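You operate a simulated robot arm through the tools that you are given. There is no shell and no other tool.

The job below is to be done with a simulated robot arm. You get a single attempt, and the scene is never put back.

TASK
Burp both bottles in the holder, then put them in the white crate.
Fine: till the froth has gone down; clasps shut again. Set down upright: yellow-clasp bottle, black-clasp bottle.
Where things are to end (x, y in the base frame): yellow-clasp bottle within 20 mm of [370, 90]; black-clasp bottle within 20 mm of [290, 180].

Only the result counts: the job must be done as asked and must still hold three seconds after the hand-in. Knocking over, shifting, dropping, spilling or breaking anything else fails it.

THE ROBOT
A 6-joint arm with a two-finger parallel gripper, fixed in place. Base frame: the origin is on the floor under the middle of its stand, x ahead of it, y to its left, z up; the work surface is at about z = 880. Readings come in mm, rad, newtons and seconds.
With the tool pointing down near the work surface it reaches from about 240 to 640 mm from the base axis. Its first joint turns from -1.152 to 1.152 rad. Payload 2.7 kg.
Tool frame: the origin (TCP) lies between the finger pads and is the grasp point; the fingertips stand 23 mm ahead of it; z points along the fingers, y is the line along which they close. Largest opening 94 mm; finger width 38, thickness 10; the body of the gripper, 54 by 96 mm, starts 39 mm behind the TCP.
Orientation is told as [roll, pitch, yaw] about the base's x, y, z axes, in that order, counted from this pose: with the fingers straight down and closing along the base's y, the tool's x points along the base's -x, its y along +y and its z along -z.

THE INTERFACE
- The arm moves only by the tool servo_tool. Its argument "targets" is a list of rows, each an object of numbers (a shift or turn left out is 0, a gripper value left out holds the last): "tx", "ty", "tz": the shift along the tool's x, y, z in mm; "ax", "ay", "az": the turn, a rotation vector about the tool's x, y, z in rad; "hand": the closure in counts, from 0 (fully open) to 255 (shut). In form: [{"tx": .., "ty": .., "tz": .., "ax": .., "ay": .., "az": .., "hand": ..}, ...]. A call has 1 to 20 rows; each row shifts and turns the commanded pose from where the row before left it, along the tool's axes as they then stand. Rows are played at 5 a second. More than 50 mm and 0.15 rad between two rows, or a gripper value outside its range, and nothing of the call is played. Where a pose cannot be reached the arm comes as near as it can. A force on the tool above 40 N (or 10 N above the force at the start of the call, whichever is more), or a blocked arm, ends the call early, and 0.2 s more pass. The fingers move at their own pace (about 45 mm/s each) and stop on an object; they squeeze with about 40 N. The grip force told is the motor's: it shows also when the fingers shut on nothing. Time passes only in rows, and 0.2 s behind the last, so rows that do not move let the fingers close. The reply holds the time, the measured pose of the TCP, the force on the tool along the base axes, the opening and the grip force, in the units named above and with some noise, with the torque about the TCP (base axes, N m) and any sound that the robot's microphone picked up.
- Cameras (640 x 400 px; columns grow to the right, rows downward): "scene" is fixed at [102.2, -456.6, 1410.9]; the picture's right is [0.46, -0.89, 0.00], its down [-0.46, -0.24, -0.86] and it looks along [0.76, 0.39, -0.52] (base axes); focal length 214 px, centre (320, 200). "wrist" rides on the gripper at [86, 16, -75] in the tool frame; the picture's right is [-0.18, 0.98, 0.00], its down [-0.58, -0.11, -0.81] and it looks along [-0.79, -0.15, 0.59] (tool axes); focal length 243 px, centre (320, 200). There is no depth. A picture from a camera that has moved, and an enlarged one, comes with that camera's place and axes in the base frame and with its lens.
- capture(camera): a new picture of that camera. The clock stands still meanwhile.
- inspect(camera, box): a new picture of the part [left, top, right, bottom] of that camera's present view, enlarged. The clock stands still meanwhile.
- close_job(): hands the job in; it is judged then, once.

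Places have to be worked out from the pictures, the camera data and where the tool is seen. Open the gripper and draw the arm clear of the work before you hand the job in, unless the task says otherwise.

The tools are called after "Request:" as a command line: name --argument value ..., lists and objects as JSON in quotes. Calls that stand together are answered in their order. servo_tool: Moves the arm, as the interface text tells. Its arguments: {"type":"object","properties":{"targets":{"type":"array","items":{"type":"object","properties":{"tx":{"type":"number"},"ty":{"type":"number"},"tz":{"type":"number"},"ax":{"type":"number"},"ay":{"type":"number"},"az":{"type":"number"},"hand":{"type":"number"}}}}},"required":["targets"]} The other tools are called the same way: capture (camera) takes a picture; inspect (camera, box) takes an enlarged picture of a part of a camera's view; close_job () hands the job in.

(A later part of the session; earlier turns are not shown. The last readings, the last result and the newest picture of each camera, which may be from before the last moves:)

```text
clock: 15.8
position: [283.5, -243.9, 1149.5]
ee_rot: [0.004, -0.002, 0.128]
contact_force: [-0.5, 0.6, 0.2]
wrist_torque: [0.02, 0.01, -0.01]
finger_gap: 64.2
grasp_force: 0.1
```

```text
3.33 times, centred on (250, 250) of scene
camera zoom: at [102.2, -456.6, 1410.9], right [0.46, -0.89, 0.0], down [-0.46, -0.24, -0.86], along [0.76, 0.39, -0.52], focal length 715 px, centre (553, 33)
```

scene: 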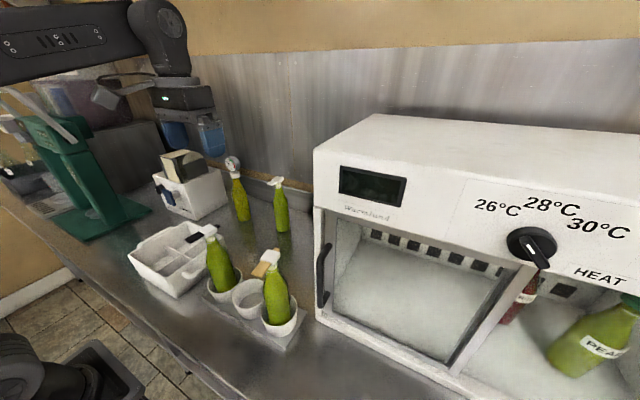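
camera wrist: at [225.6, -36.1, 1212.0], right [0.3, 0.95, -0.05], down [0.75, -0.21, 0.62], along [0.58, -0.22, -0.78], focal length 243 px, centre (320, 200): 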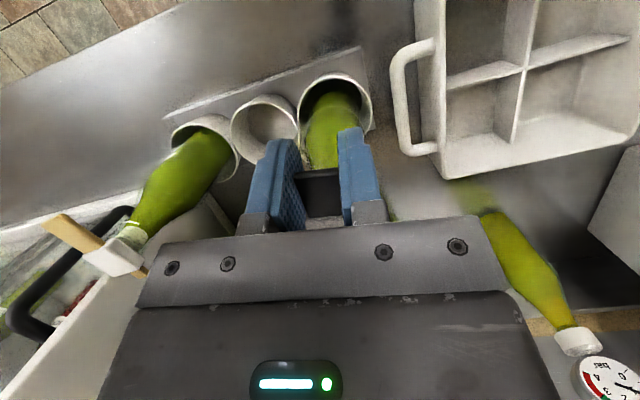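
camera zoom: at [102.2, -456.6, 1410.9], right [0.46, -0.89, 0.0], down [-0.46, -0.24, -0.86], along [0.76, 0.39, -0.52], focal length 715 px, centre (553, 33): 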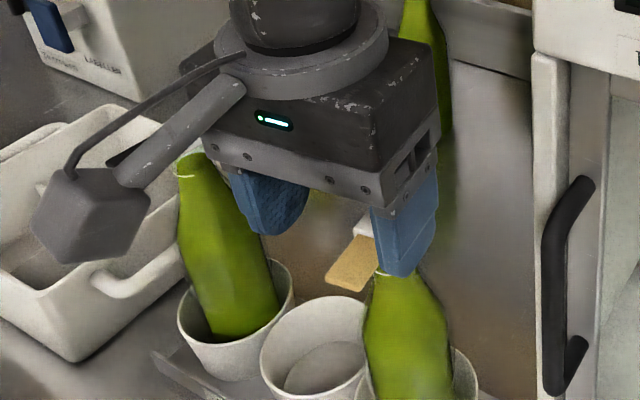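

The yellow paddle runs from x≈276 to 308 at y≈-244, well centred between the fingers and clear of the cabinet and its handle. I'll descend to paddle level and close to a small gap.

Request:
servo_tool --targets '[{"tz": 20}, {"tz": 20}, {"tz": 7, "hand": 172}, {}, {}]'

Request:
inspect --camera "wrist" --box '[240, 90, 400, 230]'

Request:
inspect --camera "scene" --box '[240, 235, 300, 305]'

```text
clock: 17.0
position: [283.1, -244.8, 1102.7]
ee_rot: [0.004, -0.002, 0.126]
contact_force: [0.1, 0.2, 0.0]
wrist_torque: [-0.01, 0.0, -0.05]
finger_gap: 30.6
grasp_force: 0.1
```

```text
2.86 times, centred on (320, 160) of wrist
camera zoom: at [196.8, -240.9, 1176.2], right [0.06, 1.0, 0.0], down [0.59, -0.04, 0.81], along [0.81, -0.05, -0.59], focal length 693 px, centre (320, 314)
```

zoom: 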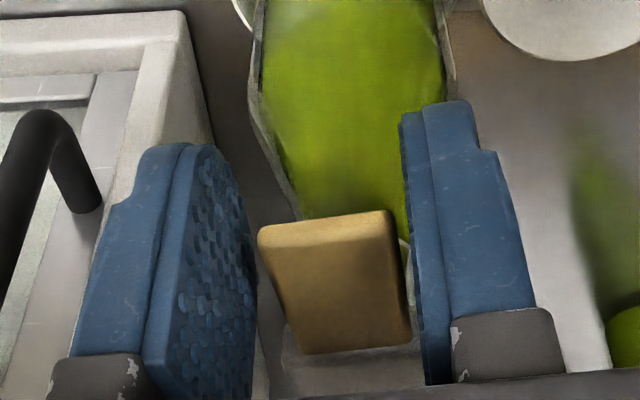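

```text
5.71 times, centred on (270, 270) of scene
camera zoom: at [102.2, -456.6, 1410.9], right [0.46, -0.89, 0.0], down [-0.46, -0.24, -0.86], along [0.76, 0.39, -0.52], focal length 1226 px, centre (606, -200)
```

zoom: 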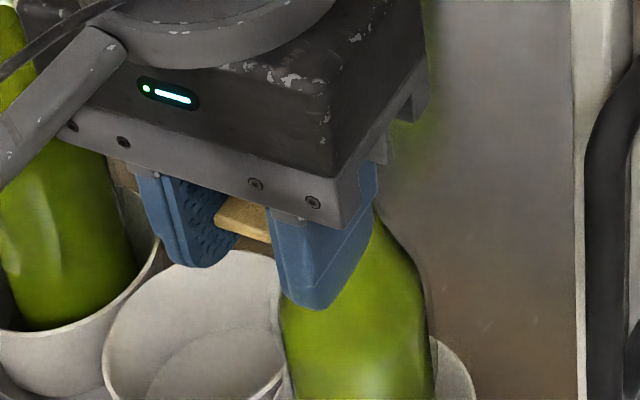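

The paddle is between the pads. I'll grip it.

Request:
servo_tool --targets '[{"hand": 255}, {}, {}]'

Request:
servo_tool --targets '[{"tx": -0.3, "tz": -5, "ay": 0.08}, {}]'

Request:
inspect --camera "scene" --box '[240, 235, 300, 305]'

Request:
inspect --camera "wrist" --box '[240, 90, 400, 230]'

```text
clock: 17.8
position: [284.1, -245.0, 1101.3]
ee_rot: [0.002, -0.003, 0.125]
contact_force: [0.1, 0.3, 0.6]
wrist_torque: [0.03, 0.07, 0.07]
finger_gap: 20.7
grasp_force: 40.0
```

```text
clock: 18.4
position: [284.3, -244.5, 1107.4]
ee_rot: [0.001, 0.079, 0.125]
contact_force: [-0.7, 0.9, -0.8]
wrist_torque: [0.04, 0.05, 0.04]
finger_gap: 20.6
grasp_force: 40.2
```

```text
5.71 times, centred on (270, 270) of scene
camera zoom: at [102.2, -456.6, 1410.9], right [0.46, -0.89, 0.0], down [-0.46, -0.24, -0.86], along [0.76, 0.39, -0.52], focal length 1226 px, centre (606, -200)
```

zoom: 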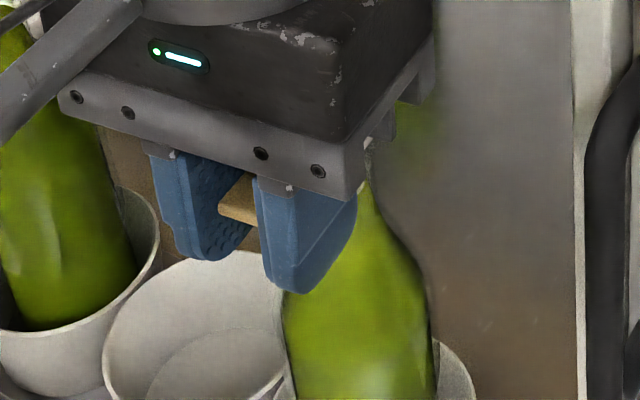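

```text
2.86 times, centred on (320, 160) of wrist
camera zoom: at [203.6, -239.9, 1188.0], right [0.06, 1.0, -0.01], down [0.65, -0.03, 0.76], along [0.76, -0.05, -0.65], focal length 693 px, centre (320, 314)
```

zoom: 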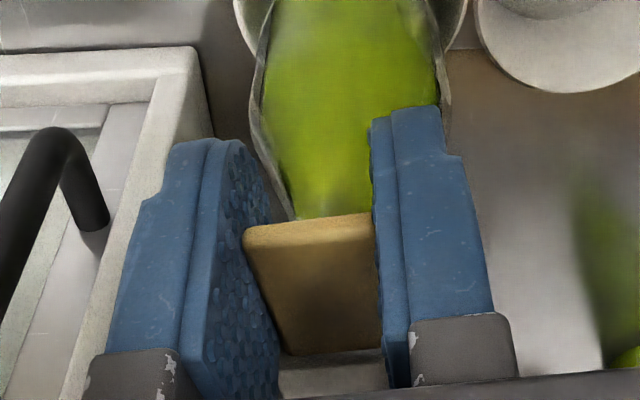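

The lift went smoothly with almost no force. I'll raise it another small step and pause to check for froth.

Request:
servo_tool --targets '[{"tx": -0.3, "tz": -4.4, "ay": 0.07}, {}]'

Request:
inspect --camera "scene" --box '[250, 235, 300, 275]'

Request:
inspect --camera "wrist" --box '[260, 60, 380, 200]'

```text
clock: 19.0
position: [285.5, -244.9, 1111.3]
ee_rot: [0.005, 0.152, 0.124]
contact_force: [-1.4, 0.0, 0.7]
wrist_torque: [0.02, 0.22, 0.02]
finger_gap: 20.5
grasp_force: 39.6
```

```text
10.00 times, centred on (275, 255) of scene
camera zoom: at [102.2, -456.7, 1410.9], right [0.46, -0.89, 0.0], down [-0.46, -0.24, -0.86], along [0.76, 0.39, -0.52], focal length 2145 px, centre (770, -350)
```

zoom: 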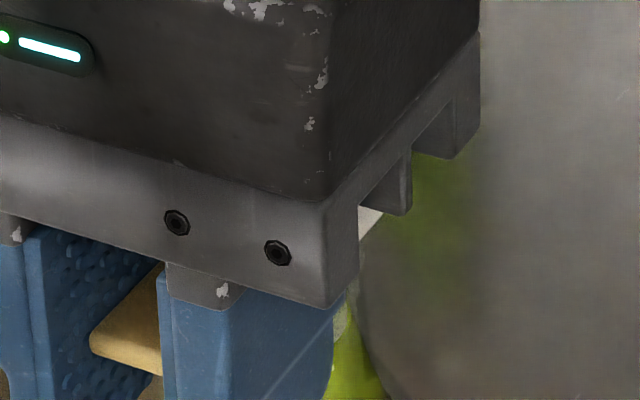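

```text
2.86 times, centred on (320, 130) of wrist
camera zoom: at [210.0, -239.3, 1197.8], right [0.06, 1.0, -0.02], down [0.7, -0.02, 0.71], along [0.71, -0.06, -0.7], focal length 693 px, centre (320, 400)
```

zoom: 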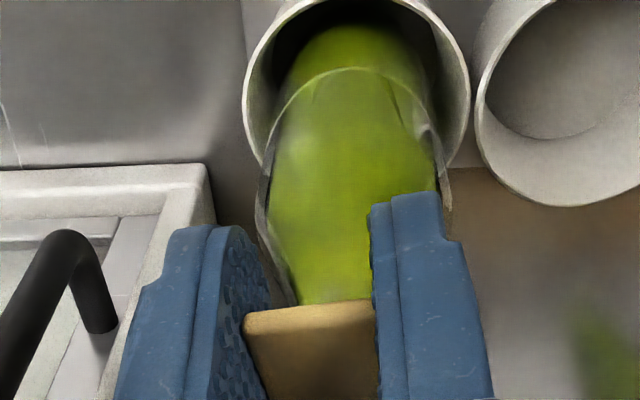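

A pale sliver of the neck is still visible beside the finger. I'll raise one more small step and check again.

Request:
servo_tool --targets '[{"tx": -0.3, "tz": -3.8, "ay": 0.06}, {}]'

Request:
inspect --camera "scene" --box '[265, 250, 295, 280]'

Request:
inspect --camera "wrist" --box '[260, 60, 380, 200]'

```text
clock: 19.6
position: [286.3, -244.9, 1115.4]
ee_rot: [0.004, 0.21, 0.127]
contact_force: [-0.8, -0.3, -0.3]
wrist_torque: [-0.05, 0.26, 0.0]
finger_gap: 20.9
grasp_force: 39.4
```

```text
13.33 times, centred on (280, 265) of scene
camera zoom: at [102.2, -456.7, 1410.9], right [0.46, -0.89, 0.0], down [-0.46, -0.24, -0.86], along [0.76, 0.39, -0.52], focal length 2860 px, centre (853, -667)
```

zoom: 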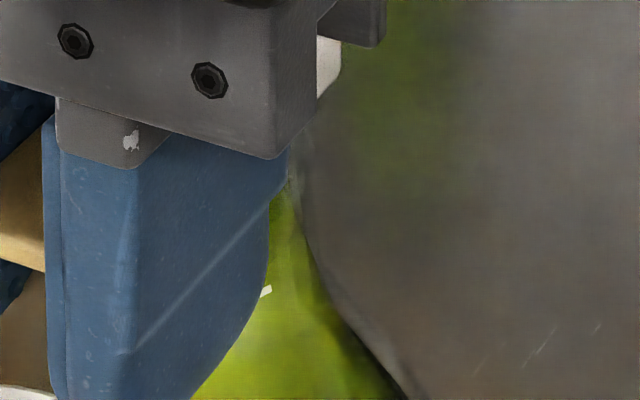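

```text
2.86 times, centred on (320, 130) of wrist
camera zoom: at [216.3, -238.3, 1206.0], right [0.06, 1.0, -0.04], down [0.74, -0.02, 0.67], along [0.67, -0.06, -0.74], focal length 693 px, centre (320, 400)
```

zoom: 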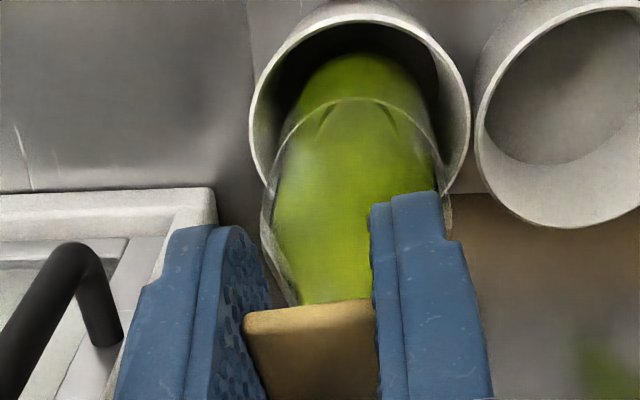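

Beside the finger the neck now looks green up to the surface, with no overflow. I'll open slightly more, matching the black bottle, and hold for about three seconds.

Request:
servo_tool --targets '[{"tx": -0.3, "tz": -3.8, "ay": 0.06}, {}, {}]'

Request:
inspect --camera "scene" --box '[265, 250, 295, 280]'

Request:
inspect --camera "wrist" --box '[260, 60, 380, 200]'

```text
clock: 20.4
position: [287.6, -244.2, 1119.3]
ee_rot: [0.001, 0.267, 0.127]
contact_force: [0.2, 0.9, -0.1]
wrist_torque: [-0.05, 0.25, -0.02]
finger_gap: 20.8
grasp_force: 39.9
```

```text
13.33 times, centred on (280, 265) of scene
camera zoom: at [102.2, -456.7, 1410.9], right [0.46, -0.89, 0.0], down [-0.46, -0.24, -0.86], along [0.76, 0.39, -0.52], focal length 2860 px, centre (853, -667)
```

zoom: 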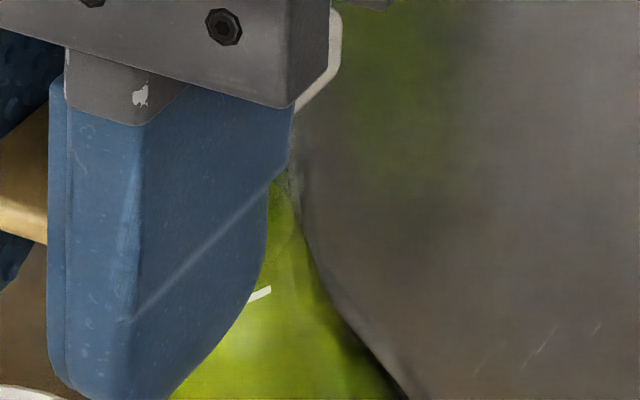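

```text
2.86 times, centred on (320, 130) of wrist
camera zoom: at [222.7, -237.4, 1213.5], right [0.05, 1.0, -0.05], down [0.78, -0.01, 0.62], along [0.62, -0.07, -0.78], focal length 693 px, centre (320, 400)
```

zoom: 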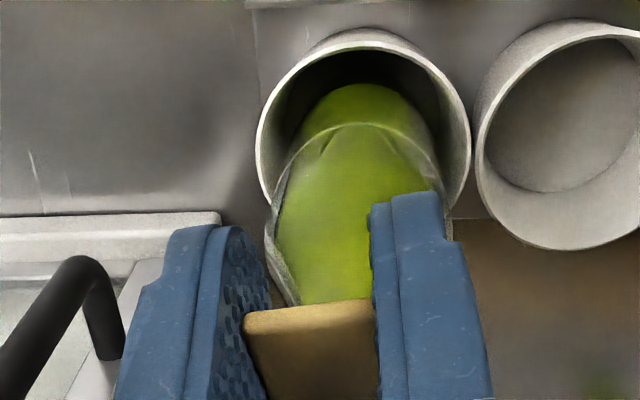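

No overflow is visible. I'll hold one more second and compare the green edge for any rise.

Request:
servo_tool --targets '[{}, {}, {}, {}, {}]'

Request:
inspect --camera "scene" --box '[265, 250, 295, 280]'

```text
clock: 21.6
position: [288.2, -244.8, 1119.7]
ee_rot: [0.002, 0.268, 0.127]
contact_force: [0.4, -0.5, -0.4]
wrist_torque: [-0.03, 0.12, 0.0]
finger_gap: 21.0
grasp_force: 40.6
```

```text
13.33 times, centred on (280, 265) of scene
camera zoom: at [102.2, -456.6, 1410.9], right [0.46, -0.89, 0.0], down [-0.46, -0.24, -0.86], along [0.76, 0.39, -0.52], focal length 2860 px, centre (853, -667)
```

zoom: 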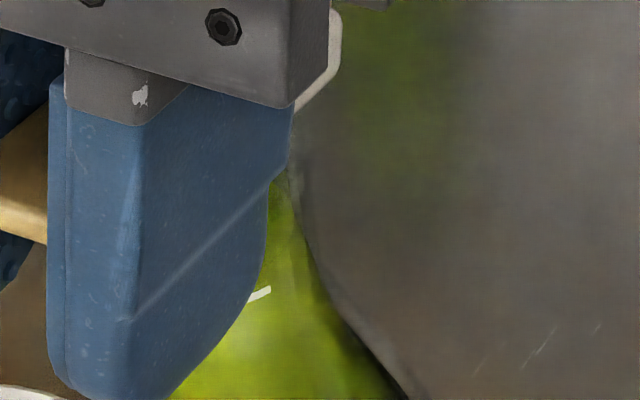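

Stable, no froth above the surface. I'll hold two more seconds, then swing the lever back down and press it slightly past level.

Request:
servo_tool --targets '[{}, {}, {}, {}, {}, {}, {}, {}, {}, {}, {"tz": 3.8, "ay": -0.06}, {"tz": 3.8, "ay": -0.06}, {"tz": 4.4, "ay": -0.07}, {"tx": -0.1, "tz": 5, "ay": -0.08}, {}]'

Request:
servo_tool --targets '[{"tz": 2, "ay": -0.03}, {"tz": 1}, {}]'

Request:
inspect --camera "scene" --box '[240, 235, 300, 305]'

```text
clock: 24.8
position: [283.4, -244.4, 1101.8]
ee_rot: [0.002, -0.006, 0.125]
contact_force: [1.1, 1.7, 7.3]
wrist_torque: [0.13, -0.51, 0.07]
finger_gap: 20.8
grasp_force: 40.5
```

```text
clock: 25.6
position: [284.6, -245.2, 1100.4]
ee_rot: [-0.001, -0.036, 0.13]
contact_force: [2.3, 2.8, 24.8]
wrist_torque: [0.11, -0.87, 0.1]
finger_gap: 21.1
grasp_force: 39.6
```

```text
5.71 times, centred on (270, 270) of scene
camera zoom: at [102.0, -456.3, 1411.0], right [0.46, -0.89, 0.0], down [-0.46, -0.24, -0.86], along [0.76, 0.39, -0.52], focal length 1226 px, centre (606, -200)
```

zoom: 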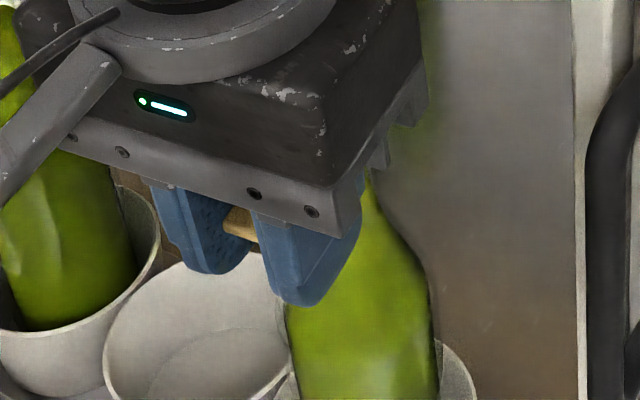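

The yellow lever now presses firmly on its cap (25 N through the cap centre), so it is shut. I'll ease off, release and rise to check it.

Request:
servo_tool --targets '[{"tz": -2.5, "ay": 0.03}, {"hand": 150}, {}, {"hand": 90}, {"tz": -22}, {"tz": -25}, {}]'

Request:
inspect --camera "wrist" --box '[260, 80, 380, 200]'

Request:
inspect --camera "scene" --box '[180, 190, 320, 310]'

```text
clock: 27.2
position: [283.3, -245.2, 1149.7]
ee_rot: [0.001, -0.002, 0.125]
contact_force: [0.2, 0.1, -0.1]
wrist_torque: [0.01, 0.01, 0.02]
finger_gap: 60.6
grasp_force: 0.0
```

```text
3.33 times, centred on (320, 140) of wrist
camera zoom: at [196.1, -240.5, 1222.9], right [0.06, 1.0, 0.0], down [0.59, -0.04, 0.81], along [0.81, -0.05, -0.59], focal length 809 px, centre (320, 400)
```

zoom: 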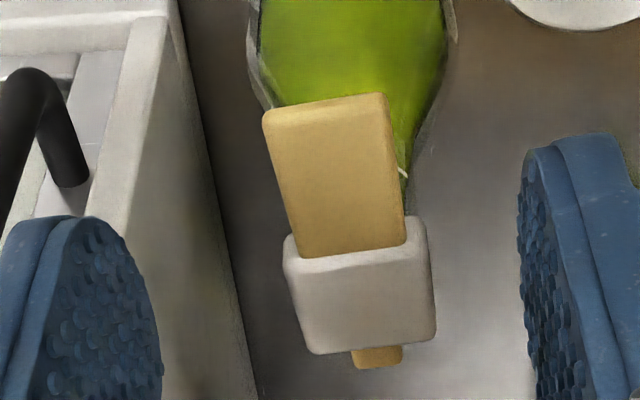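

```text
3.33 times, centred on (250, 250) of scene
camera zoom: at [102.2, -456.6, 1410.9], right [0.46, -0.89, 0.0], down [-0.46, -0.24, -0.86], along [0.76, 0.39, -0.52], focal length 715 px, centre (553, 33)
```

zoom: 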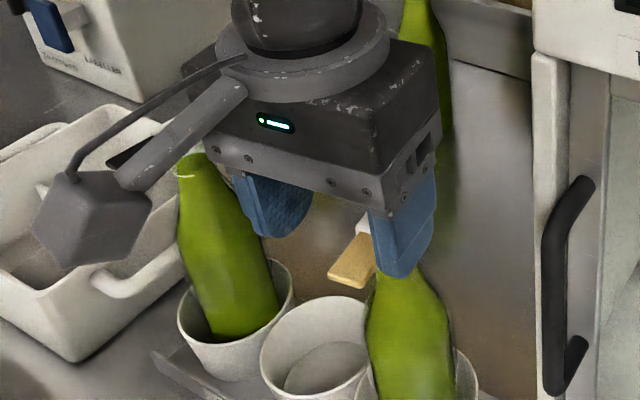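

The yellow lever looks level as before, with the bottle shifted ~3 mm in its cup. I'll move away toward the black bottle at the same height, closing the fingers, and look at both necks.

Request:
servo_tool --targets '[{"az": 0.125, "hand": 255}, {"ty": 46}, {"ty": 46}, {"ty": 46}, {"ty": 46, "tx": 0}, {}]'

Request:
inspect --camera "scene" --box '[245, 240, 300, 290]'

Request:
inspect --camera "scene" --box '[180, 200, 320, 320]'

Request:
capture --camera "wrist"

```text
clock: 28.6
position: [283.9, -61.2, 1149.2]
ee_rot: [0.001, -0.002, 0.0]
contact_force: [-0.4, -0.5, -0.1]
wrist_torque: [0.03, 0.04, 0.03]
finger_gap: 0.0
grasp_force: 39.7
```

```text
8.00 times, centred on (272, 265) of scene
camera zoom: at [102.2, -456.6, 1410.9], right [0.46, -0.89, 0.0], down [-0.46, -0.24, -0.86], along [0.76, 0.39, -0.52], focal length 1716 px, centre (700, -320)
```

zoom: 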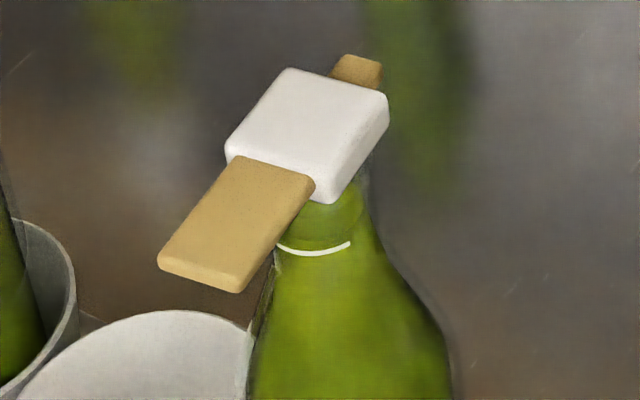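

```text
3.33 times, centred on (250, 260) of scene
camera zoom: at [102.2, -456.6, 1410.9], right [0.46, -0.89, 0.0], down [-0.46, -0.24, -0.86], along [0.76, 0.39, -0.52], focal length 715 px, centre (553, 0)
```

zoom: 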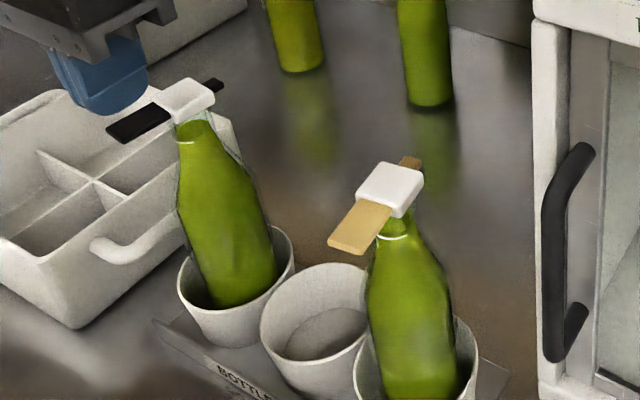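

```text
taken
camera wrist: at [198.2, -45.5, 1222.9], right [0.18, 0.98, 0.0], down [0.58, -0.11, 0.81], along [0.79, -0.15, -0.59], focal length 243 px, centre (320, 200)
```

wrist: 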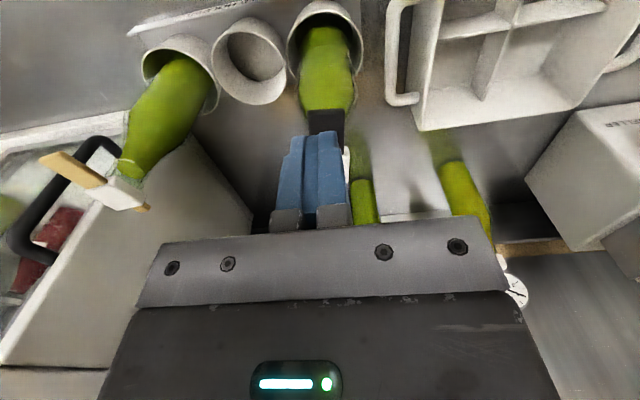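

Both necks are clear of froth and both caps look level. I'll compare the black clasp in the same zoom as at the start.

Request:
inspect --camera "scene" --box '[190, 210, 240, 260]'

```text
8.00 times, centred on (215, 235) of scene
camera zoom: at [102.2, -456.6, 1410.9], right [0.46, -0.89, 0.0], down [-0.46, -0.24, -0.86], along [0.76, 0.39, -0.52], focal length 1716 px, centre (1160, -80)
```

zoom: 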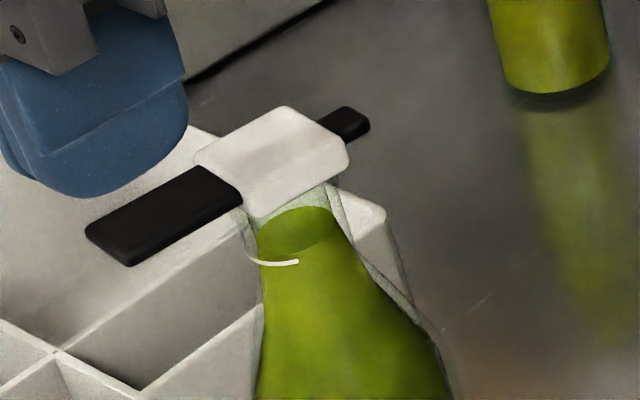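

All of the black clasp's parts are shifted uniformly by ~2.5 mm, so it is shut as at the start. Now I go above the yellow bottle (axis about (325, -239.5)) with fingers at a 64 mm gap, aligned to its lever, to take it by the shoulder just under the cap.

Request:
servo_tool --targets '[{"ty": -44.6, "hand": 80}, {"ty": -44.6}, {"ty": -44.6}, {"ty": -44.5}, {"tx": -20.5, "az": -0.055}, {"tx": -20.5, "az": -0.06}, {}]'

Request:
capture --camera "wrist"

Request:
inspect --camera "scene" --box '[200, 170, 340, 310]'

```text
clock: 30.2
position: [325.7, -239.7, 1148.7]
ee_rot: [0.001, -0.002, 0.115]
contact_force: [-0.3, -0.4, -0.4]
wrist_torque: [-0.01, -0.03, -0.02]
finger_gap: 64.5
grasp_force: 0.0
```

```text
taken
camera wrist: at [238.4, -233.6, 1223.2], right [0.07, 1.0, 0.0], down [0.59, -0.04, 0.81], along [0.81, -0.05, -0.59], focal length 243 px, centre (320, 200)
```

wrist: 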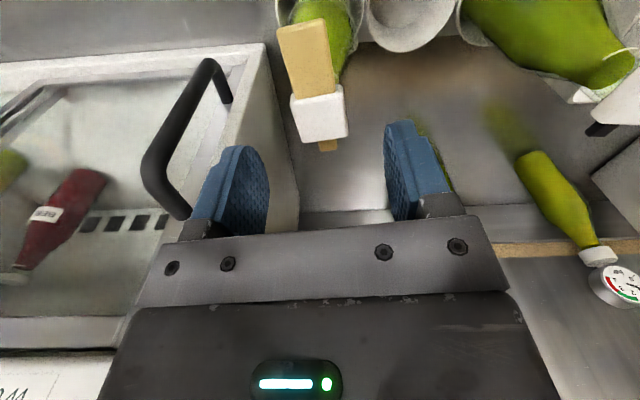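

```text
2.86 times, centred on (270, 240) of scene
camera zoom: at [102.2, -456.6, 1410.9], right [0.46, -0.89, 0.0], down [-0.46, -0.24, -0.86], along [0.76, 0.39, -0.52], focal length 613 px, centre (463, 86)
```

zoom: 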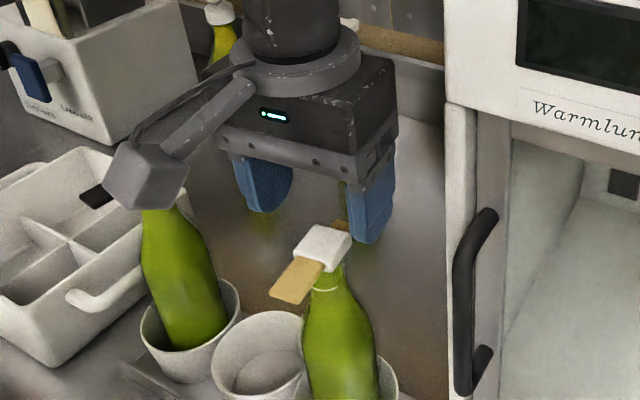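

The cap is centred under the gripper (about (323.5, -240)). I'll descend part way and check clearances before going to grasp height.

Request:
servo_tool --targets '[{"tx": 1.5, "tz": 20}, {"tz": 20}, {}]'

Request:
inspect --camera "wrist" --box '[220, 60, 440, 230]'

Request:
inspect --camera "scene" --box '[230, 210, 320, 290]'

```text
clock: 31.0
position: [323.3, -238.1, 1107.5]
ee_rot: [0.0, -0.003, 0.117]
contact_force: [-0.6, 0.2, 0.8]
wrist_torque: [-0.02, 0.0, 0.02]
finger_gap: 64.5
grasp_force: 0.0
```

```text
2.35 times, centred on (330, 145) of wrist
camera zoom: at [236.8, -233.2, 1182.7], right [0.07, 1.0, 0.0], down [0.59, -0.04, 0.81], along [0.81, -0.05, -0.59], focal length 571 px, centre (296, 329)
```

zoom: 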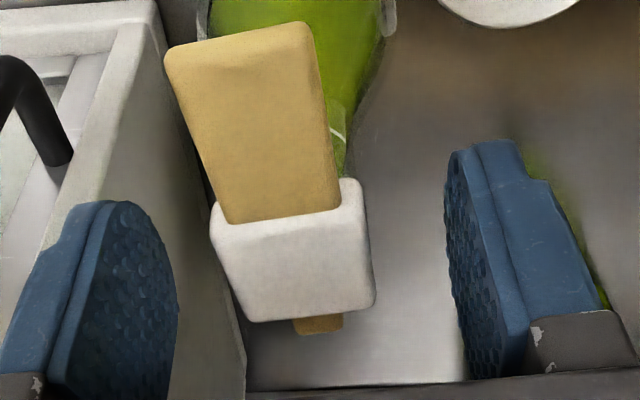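

```text
5.00 times, centred on (275, 250) of scene
camera zoom: at [102.2, -456.6, 1410.9], right [0.46, -0.89, 0.0], down [-0.46, -0.24, -0.86], along [0.76, 0.39, -0.52], focal length 1072 px, centre (545, -50)
```

zoom: 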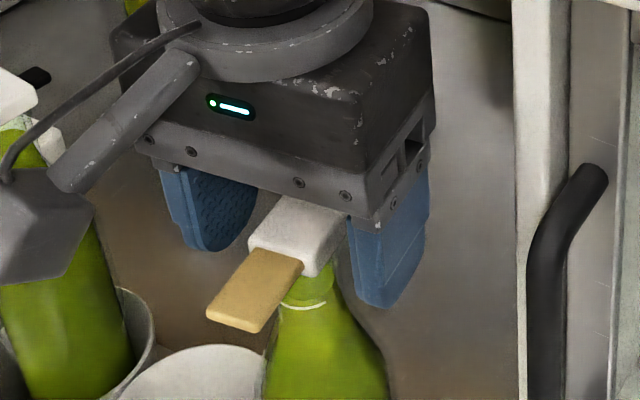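

The cap lies centred between the fingers with good clearance. I'll go down to TCP z≈1070, leaving the palm a few mm above the cap.

Request:
servo_tool --targets '[{"tz": 15}, {"tz": 15}, {"tz": 7}, {}]'

Request:
inspect --camera "scene" --box '[230, 210, 320, 290]'

Request:
inspect --camera "wrist" --box '[220, 60, 440, 230]'

```text
clock: 32.0
position: [322.7, -238.4, 1071.4]
ee_rot: [0.002, -0.002, 0.119]
contact_force: [0.4, 0.2, 1.1]
wrist_torque: [0.0, 0.02, 0.01]
finger_gap: 64.7
grasp_force: 0.0
```

```text
5.00 times, centred on (275, 250) of scene
camera zoom: at [102.2, -456.6, 1410.9], right [0.46, -0.89, 0.0], down [-0.46, -0.24, -0.86], along [0.76, 0.39, -0.52], focal length 1072 px, centre (545, -50)
```

zoom: 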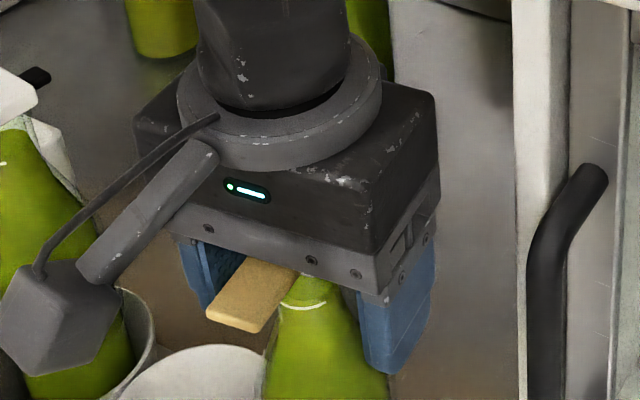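

```text
2.35 times, centred on (330, 145) of wrist
camera zoom: at [236.7, -233.2, 1145.7], right [0.07, 1.0, 0.0], down [0.59, -0.04, 0.81], along [0.81, -0.05, -0.59], focal length 571 px, centre (296, 329)
```

zoom: 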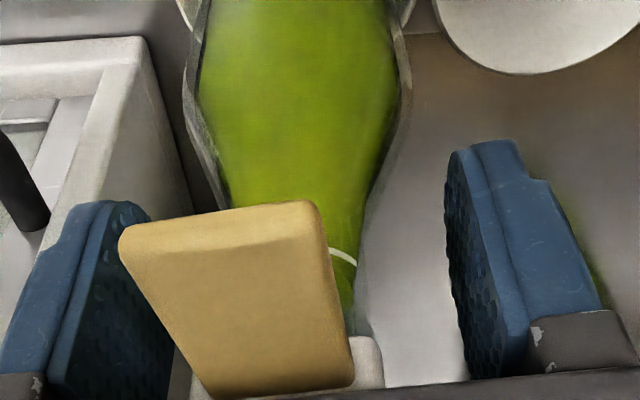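

No contact with the cap. I'll close the fingers on the shoulder and read the gap.

Request:
servo_tool --targets '[{"hand": 130}, {"hand": 255}, {}, {}, {}]'

Request:
inspect --camera "wrist" --box '[220, 60, 440, 230]'

Request:
inspect --camera "scene" --box '[230, 220, 320, 320]'

```text
clock: 33.2
position: [322.0, -238.2, 1072.5]
ee_rot: [0.001, -0.002, 0.118]
contact_force: [-0.8, 0.5, 0.4]
wrist_torque: [0.03, 0.0, -0.04]
finger_gap: 34.3
grasp_force: 40.3
```

```text
2.35 times, centred on (330, 145) of wrist
camera zoom: at [236.7, -233.2, 1145.9], right [0.07, 1.0, 0.0], down [0.59, -0.04, 0.81], along [0.81, -0.05, -0.59], focal length 571 px, centre (296, 329)
```

zoom: 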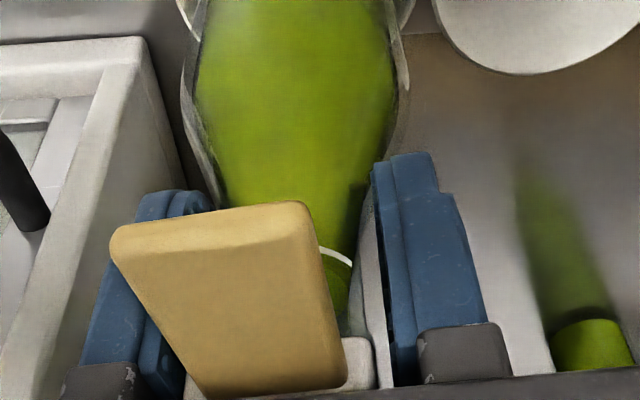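

```text
4.00 times, centred on (275, 270) of scene
camera zoom: at [102.2, -456.6, 1410.9], right [0.46, -0.89, 0.0], down [-0.46, -0.24, -0.86], along [0.76, 0.39, -0.52], focal length 858 px, centre (500, -80)
```

zoom: 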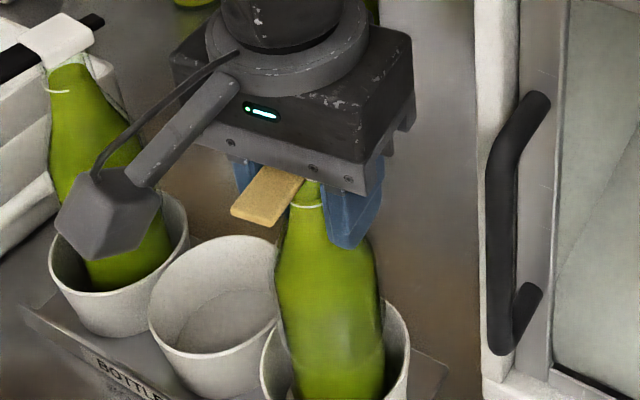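

The gap of 34 mm is wider than the 29.5 mm cap, so the pads hold the glass shoulder. I'll lift 10 mm gently and check the load and the gap for slip.

Request:
servo_tool --targets '[{"tz": -3}, {"tz": -3}, {"tz": -4}, {}]'

Request:
inspect --camera "scene" --box '[230, 220, 320, 320]'

Request:
inspect --camera "wrist" --box '[220, 0, 440, 230]'

```text
clock: 34.2
position: [323.1, -238.8, 1082.3]
ee_rot: [0.002, -0.001, 0.115]
contact_force: [-0.3, 0.6, -4.4]
wrist_torque: [-0.04, 0.02, 0.0]
finger_gap: 29.5
grasp_force: 39.8
```

```text
4.00 times, centred on (275, 270) of scene
camera zoom: at [102.2, -456.7, 1410.9], right [0.46, -0.89, 0.0], down [-0.46, -0.24, -0.86], along [0.76, 0.39, -0.52], focal length 858 px, centre (500, -80)
```

zoom: 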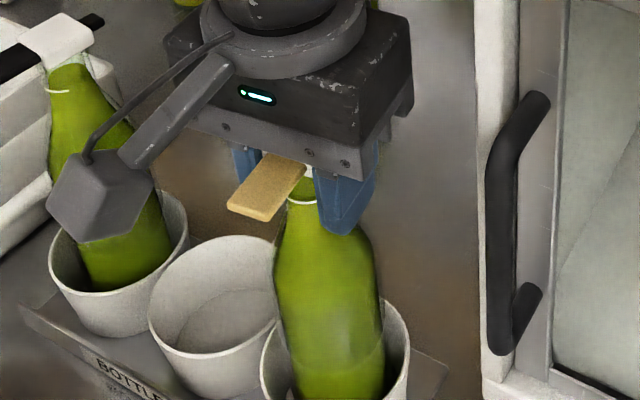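

```text
1.74 times, centred on (330, 115) of wrist
camera zoom: at [236.4, -232.8, 1155.6], right [0.07, 1.0, 0.0], down [0.59, -0.04, 0.81], along [0.81, -0.05, -0.59], focal length 422 px, centre (303, 348)
```

zoom: 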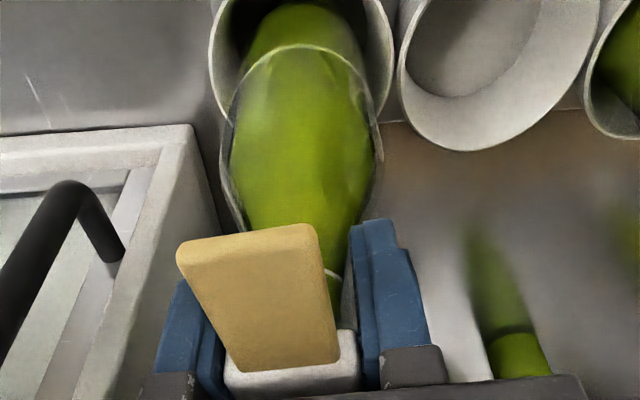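

The gap fell to 29.5 mm: the pads slid up the tapered shoulder onto the cap, so this hold is not good (it would pull the clasp open). I'll lower back the 10 mm, release, and rise clear; a hold on the straight body with the tool nearly level is needed.

Request:
servo_tool --targets '[{"tz": 5}, {"tz": 5}, {}, {"hand": 150}, {"hand": 80}, {}, {}]'

Request:
inspect --camera "scene" --box '[230, 220, 320, 320]'

```text
clock: 34.8
position: [324.4, -238.6, 1078.6]
ee_rot: [-0.004, -0.008, 0.118]
contact_force: [-2.3, 3.5, 6.1]
wrist_torque: [0.48, 0.19, 0.01]
finger_gap: 30.0
grasp_force: 39.8
stopped in row 3: the force on the tool passed its limit at 46 N (the readings are from after the stop); the commanded pose is now the measured one
```

```text
4.00 times, centred on (275, 270) of scene
camera zoom: at [102.1, -456.5, 1411.0], right [0.46, -0.89, 0.0], down [-0.46, -0.24, -0.86], along [0.76, 0.39, -0.52], focal length 858 px, centre (500, -80)
```

zoom: 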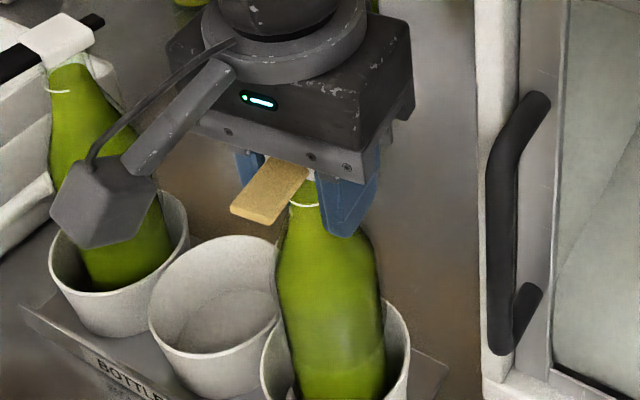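

The push down met resistance and stopped harmlessly. I'll just open the fingers where they are, then rise.

Request:
servo_tool --targets '[{"hand": 150}, {"hand": 80}, {}, {}]'

Request:
servo_tool --targets '[{"tz": -25}, {"tz": -30}, {"tz": -30}, {"tz": -30}, {}]'

Request:
inspect --camera "scene" --box '[220, 220, 320, 340]'

Request:
inspect --camera "scene" --box '[245, 240, 300, 290]'

```text
clock: 35.8
position: [324.6, -238.5, 1078.6]
ee_rot: [-0.004, -0.009, 0.118]
contact_force: [-0.2, -0.6, 0.4]
wrist_torque: [0.0, -0.01, -0.02]
finger_gap: 64.5
grasp_force: 0.1
```

```text
clock: 37.0
position: [323.4, -237.5, 1193.3]
ee_rot: [-0.003, -0.008, 0.12]
contact_force: [-0.3, -0.3, -0.7]
wrist_torque: [0.04, 0.0, 0.02]
finger_gap: 64.7
grasp_force: 0.1
```

```text
3.33 times, centred on (270, 280) of scene
camera zoom: at [102.2, -456.6, 1410.9], right [0.46, -0.89, 0.0], down [-0.46, -0.24, -0.86], along [0.76, 0.39, -0.52], focal length 715 px, centre (487, -67)
```

zoom: 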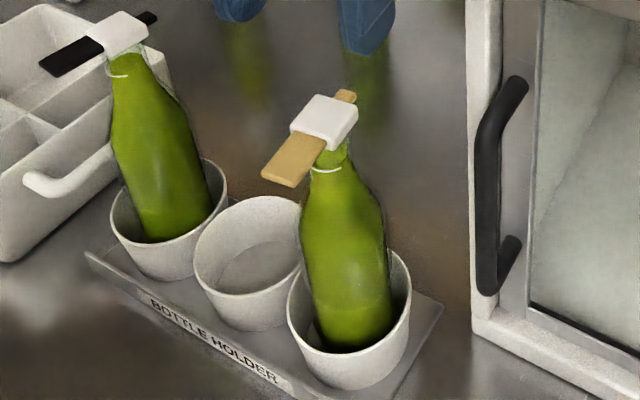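

```text
8.00 times, centred on (272, 265) of scene
camera zoom: at [102.2, -456.6, 1410.9], right [0.46, -0.89, 0.0], down [-0.46, -0.24, -0.86], along [0.76, 0.39, -0.52], focal length 1716 px, centre (700, -320)
```

zoom: 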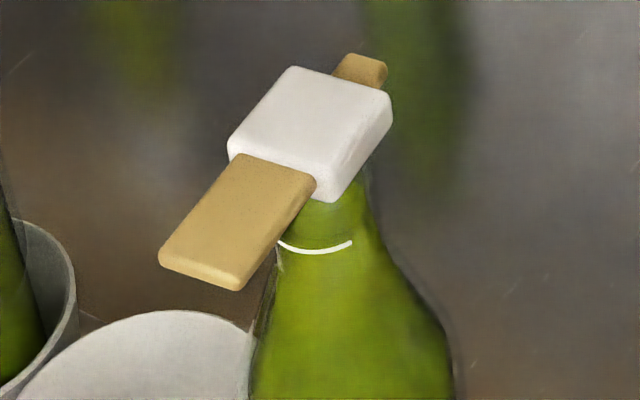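

The yellow bottle stands unharmed with its clasp shut. I'll now turn the tool at height: first yaw to about 45°, then tilt it so the fingers point toward (-x, -y) nearly level with the camera on top; yaw first.

Request:
servo_tool --targets '[{"tz": -10, "az": -0.133}, {"az": -0.133, "hand": 0}, {"az": -0.133}, {"az": -0.133}, {"az": -0.133}, {}]'

Request:
capture --camera "scene"

```text
clock: 38.4
position: [324.0, -236.9, 1202.7]
ee_rot: [-0.009, -0.004, 0.788]
contact_force: [0.3, -0.2, -0.6]
wrist_torque: [0.0, 0.01, 0.0]
finger_gap: 93.7
grasp_force: 0.0
```

```text
taken
```

scene: 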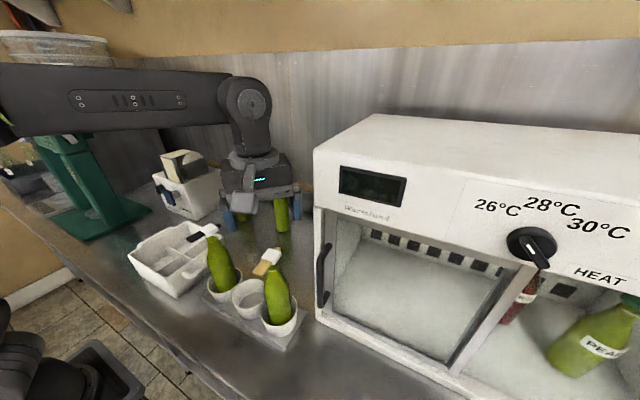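

The forearm would pass over the black bottle if I took the yellow first, so I'll take the black one first. I move above it at z≈1203 (TCP about (332, -56)), keeping the 45° yaw.

Request:
servo_tool --targets '[{"tx": -33.6, "ty": 30.5}, {"tx": -33.6, "ty": 30.5}, {"tx": -33.6, "ty": 30.5}, {"tx": -33.6, "ty": 30.5}, {}]'

Request:
capture --camera "scene"

```text
clock: 39.6
position: [332.6, -56.3, 1201.9]
ee_rot: [-0.008, -0.005, 0.78]
contact_force: [0.1, 0.3, -0.1]
wrist_torque: [-0.02, -0.02, -0.01]
finger_gap: 94.2
grasp_force: 0.0
```

```text
taken
```

scene: 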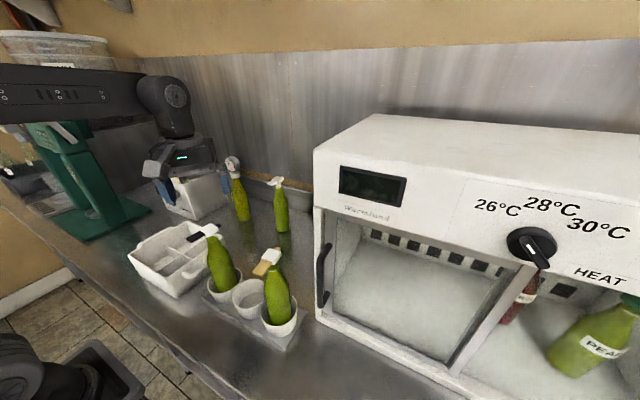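

Now I tilt the tool about its y axis in steps (fingers toward (-x, -y), camera rising), halfway first, and check the arm.

Request:
servo_tool --targets '[{"ay": 0.14}, {"ay": 0.14}, {"ay": 0.14}, {"ay": 0.14}, {}]'

Request:
capture --camera "scene"

Request:
capture --camera "wrist"

```text
clock: 40.8
position: [331.5, -57.4, 1203.6]
ee_rot: [-0.011, 0.557, 0.776]
contact_force: [0.3, 0.0, 0.4]
wrist_torque: [0.04, -0.01, -0.01]
finger_gap: 93.9
grasp_force: 0.1
```

```text
taken
```

scene: 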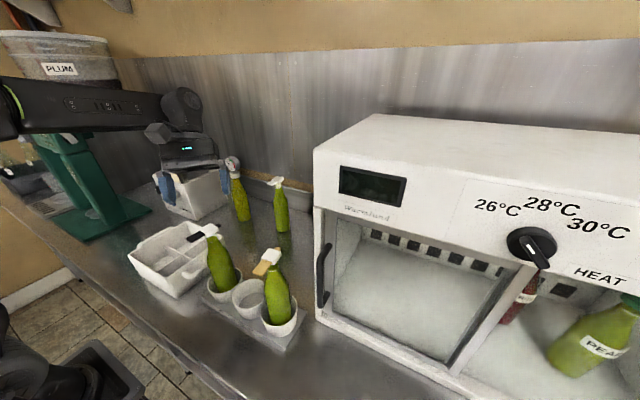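

```text
taken
camera wrist: at [297.2, -69.0, 1311.1], right [-0.58, 0.81, -0.11], down [0.73, 0.57, 0.38], along [0.37, 0.14, -0.92], focal length 243 px, centre (320, 200)
```

wrist: 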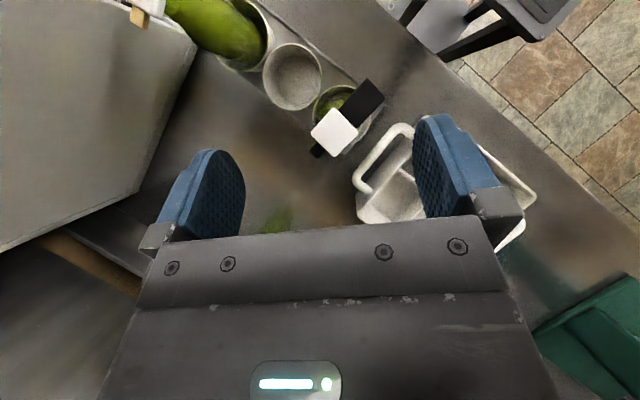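

The arm follows well and nothing is near it. I'll finish the tilt to about 1.12 rad.

Request:
servo_tool --targets '[{"ay": 0.14}, {"ay": 0.14}, {"ay": 0.14}, {"ay": 0.14}, {}]'

Request:
capture --camera "scene"

Request:
capture --camera "wrist"

```text
clock: 42.0
position: [322.0, -80.4, 1166.9]
ee_rot: [-0.022, 1.115, 0.762]
contact_force: [1.2, 0.2, -0.3]
wrist_torque: [-0.01, -0.05, -0.03]
finger_gap: 94.0
grasp_force: 0.0
out of reach, approached as far as the arm can: row 3, 4
```

```text
taken
```

scene: 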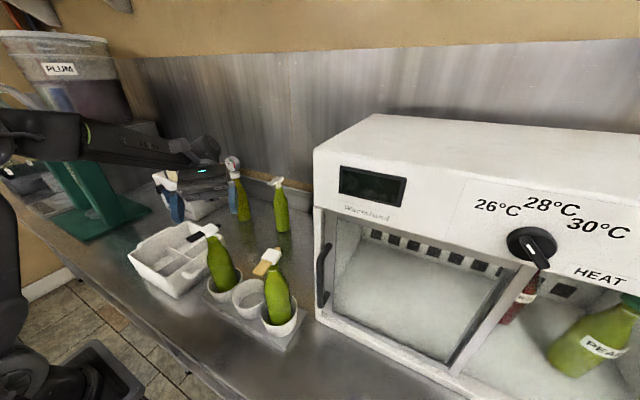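

```text
taken
camera wrist: at [332.3, -47.9, 1277.1], right [-0.64, 0.75, -0.18], down [0.77, 0.61, -0.17], along [-0.02, -0.24, -0.97], focal length 243 px, centre (320, 200)
```

wrist: 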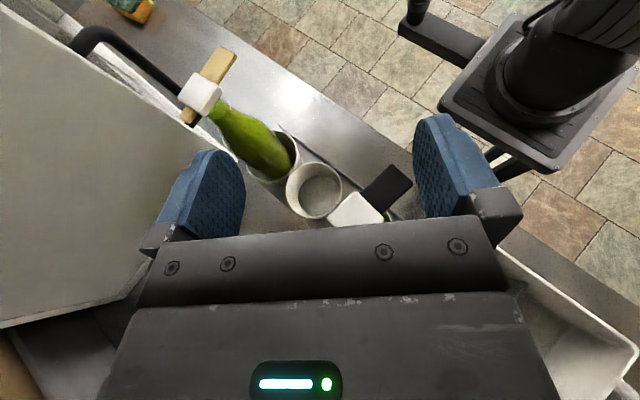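

That tilt is just out of reach at this height (the wrist bends too far back), but lower down the forearm slopes and should allow it. I'll step straight down a little, watching the measured pose.

Request:
servo_tool --targets '[{"tx": -18, "tz": 8.8}, {}]'

```text
clock: 42.6
position: [323.4, -80.4, 1145.9]
ee_rot: [-0.022, 1.116, 0.766]
contact_force: [0.3, -0.9, 0.0]
wrist_torque: [0.01, 0.0, -0.01]
finger_gap: 94.1
grasp_force: 0.0
```

The commanded pose follows the reached one. I'll shift back to stand over the black bottle's axis line (TCP about (332, -56)) at this height and see whether it is reachable.

Request:
servo_tool --targets '[{"tx": -5, "ty": 5.6, "tz": -10.2}, {"tx": -5, "ty": 5.6, "tz": -10.2}, {}]'

Request:
capture --camera "wrist"

Request:
capture --camera "scene"

```text
clock: 43.4
position: [332.4, -55.7, 1146.6]
ee_rot: [-0.021, 1.114, 0.764]
contact_force: [0.2, 0.2, 1.1]
wrist_torque: [0.01, -0.02, -0.01]
finger_gap: 94.1
grasp_force: 0.0
```

```text
taken
camera wrist: at [340.9, -24.3, 1257.2], right [-0.63, 0.75, -0.17], down [0.77, 0.61, -0.17], along [-0.02, -0.24, -0.97], focal length 243 px, centre (320, 200)
```

wrist: 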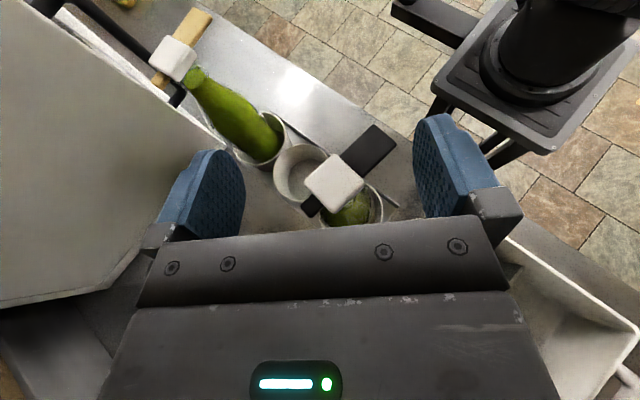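

```text
taken
```

scene: 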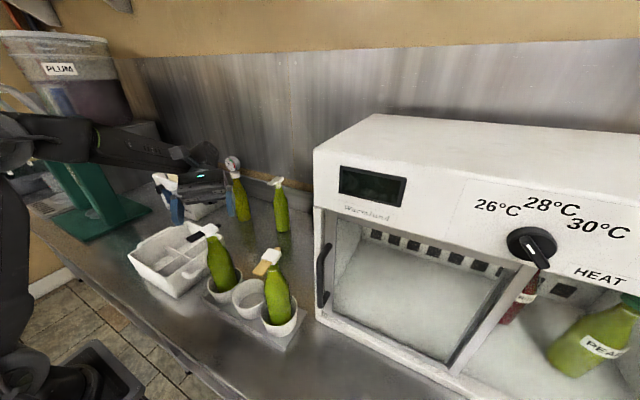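

Reachable, and the bottle axis lies about 12 mm ahead of the TCP along the fingers, centred between them. I'll shift 4 mm toward the paddle side for clearance and descend straight down in steps, checking the view.

Request:
servo_tool --targets '[{"ty": 4}, {"tx": -17.96, "tz": 8.8}, {"tx": -17.96, "tz": 8.8}, {}]'

Request:
capture --camera "wrist"

Request:
inspect --camera "scene" --box '[80, 120, 280, 270]'

```text
clock: 44.4
position: [328.3, -53.1, 1106.4]
ee_rot: [-0.018, 1.116, 0.765]
contact_force: [-0.2, -0.5, 0.1]
wrist_torque: [0.01, 0.02, -0.02]
finger_gap: 94.1
grasp_force: 0.0
```

```text
taken
camera wrist: at [338.0, -21.4, 1216.4], right [-0.63, 0.75, -0.17], down [0.77, 0.61, -0.17], along [-0.02, -0.24, -0.97], focal length 243 px, centre (320, 200)
```

wrist: 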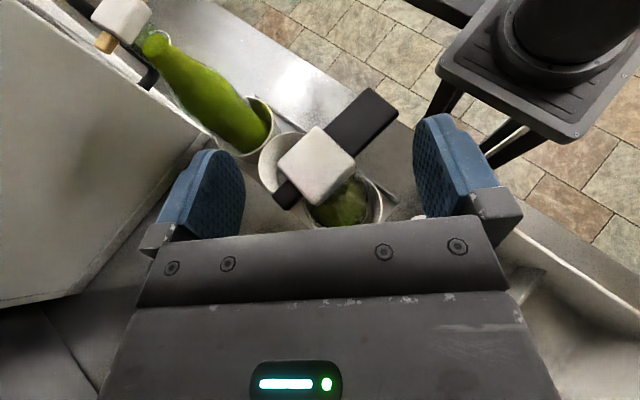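

```text
2.67 times, centred on (180, 195) of scene
camera zoom: at [102.2, -456.6, 1410.9], right [0.46, -0.89, 0.0], down [-0.46, -0.24, -0.86], along [0.76, 0.39, -0.52], focal length 572 px, centre (693, 213)
```

zoom: 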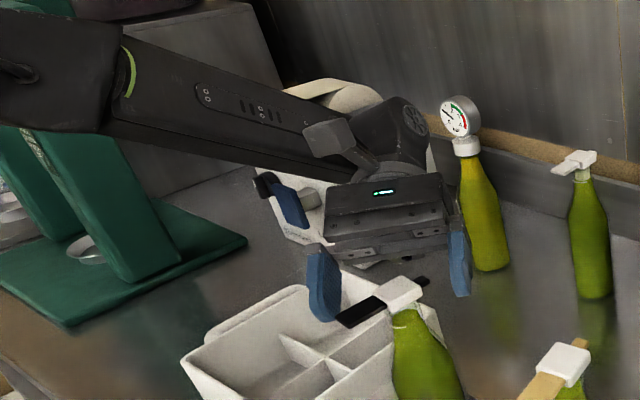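

The fingers straddle the cap and paddle with several mm to spare. I'll continue straight down.

Request:
servo_tool --targets '[{"tx": -13.5, "tz": 6.6}, {"tx": -13.5, "tz": 6.6}, {"tx": -13.5, "tz": 6.6}, {}]'

Request:
capture --camera "wrist"

Request:
inspect --camera "scene" --box '[80, 140, 280, 290]'

```text
clock: 45.4
position: [329.8, -54.0, 1061.8]
ee_rot: [-0.02, 1.116, 0.763]
contact_force: [0.3, -0.2, 0.7]
wrist_torque: [0.0, 0.01, 0.0]
finger_gap: 93.9
grasp_force: 0.1
```

```text
taken
camera wrist: at [338.5, -22.1, 1171.7], right [-0.63, 0.75, -0.17], down [0.77, 0.61, -0.17], along [-0.02, -0.24, -0.97], focal length 243 px, centre (320, 200)
```

wrist: 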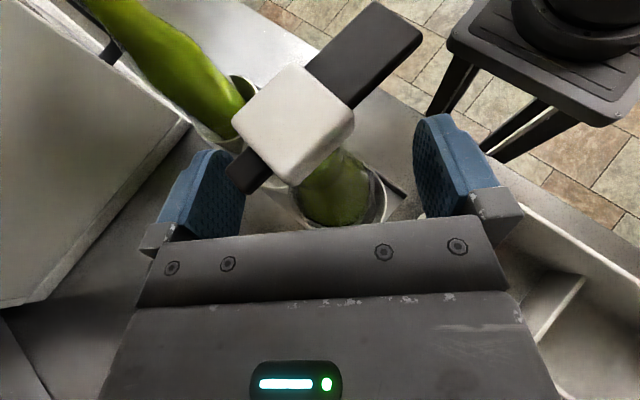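

```text
2.67 times, centred on (180, 215) of scene
camera zoom: at [102.2, -456.6, 1410.9], right [0.46, -0.89, 0.0], down [-0.46, -0.24, -0.86], along [0.76, 0.39, -0.52], focal length 572 px, centre (693, 160)
```

zoom: 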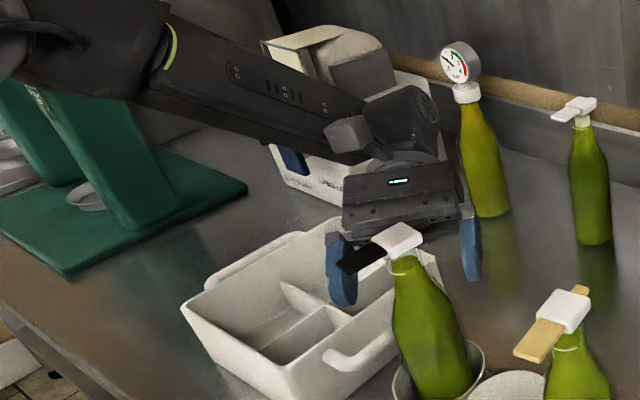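

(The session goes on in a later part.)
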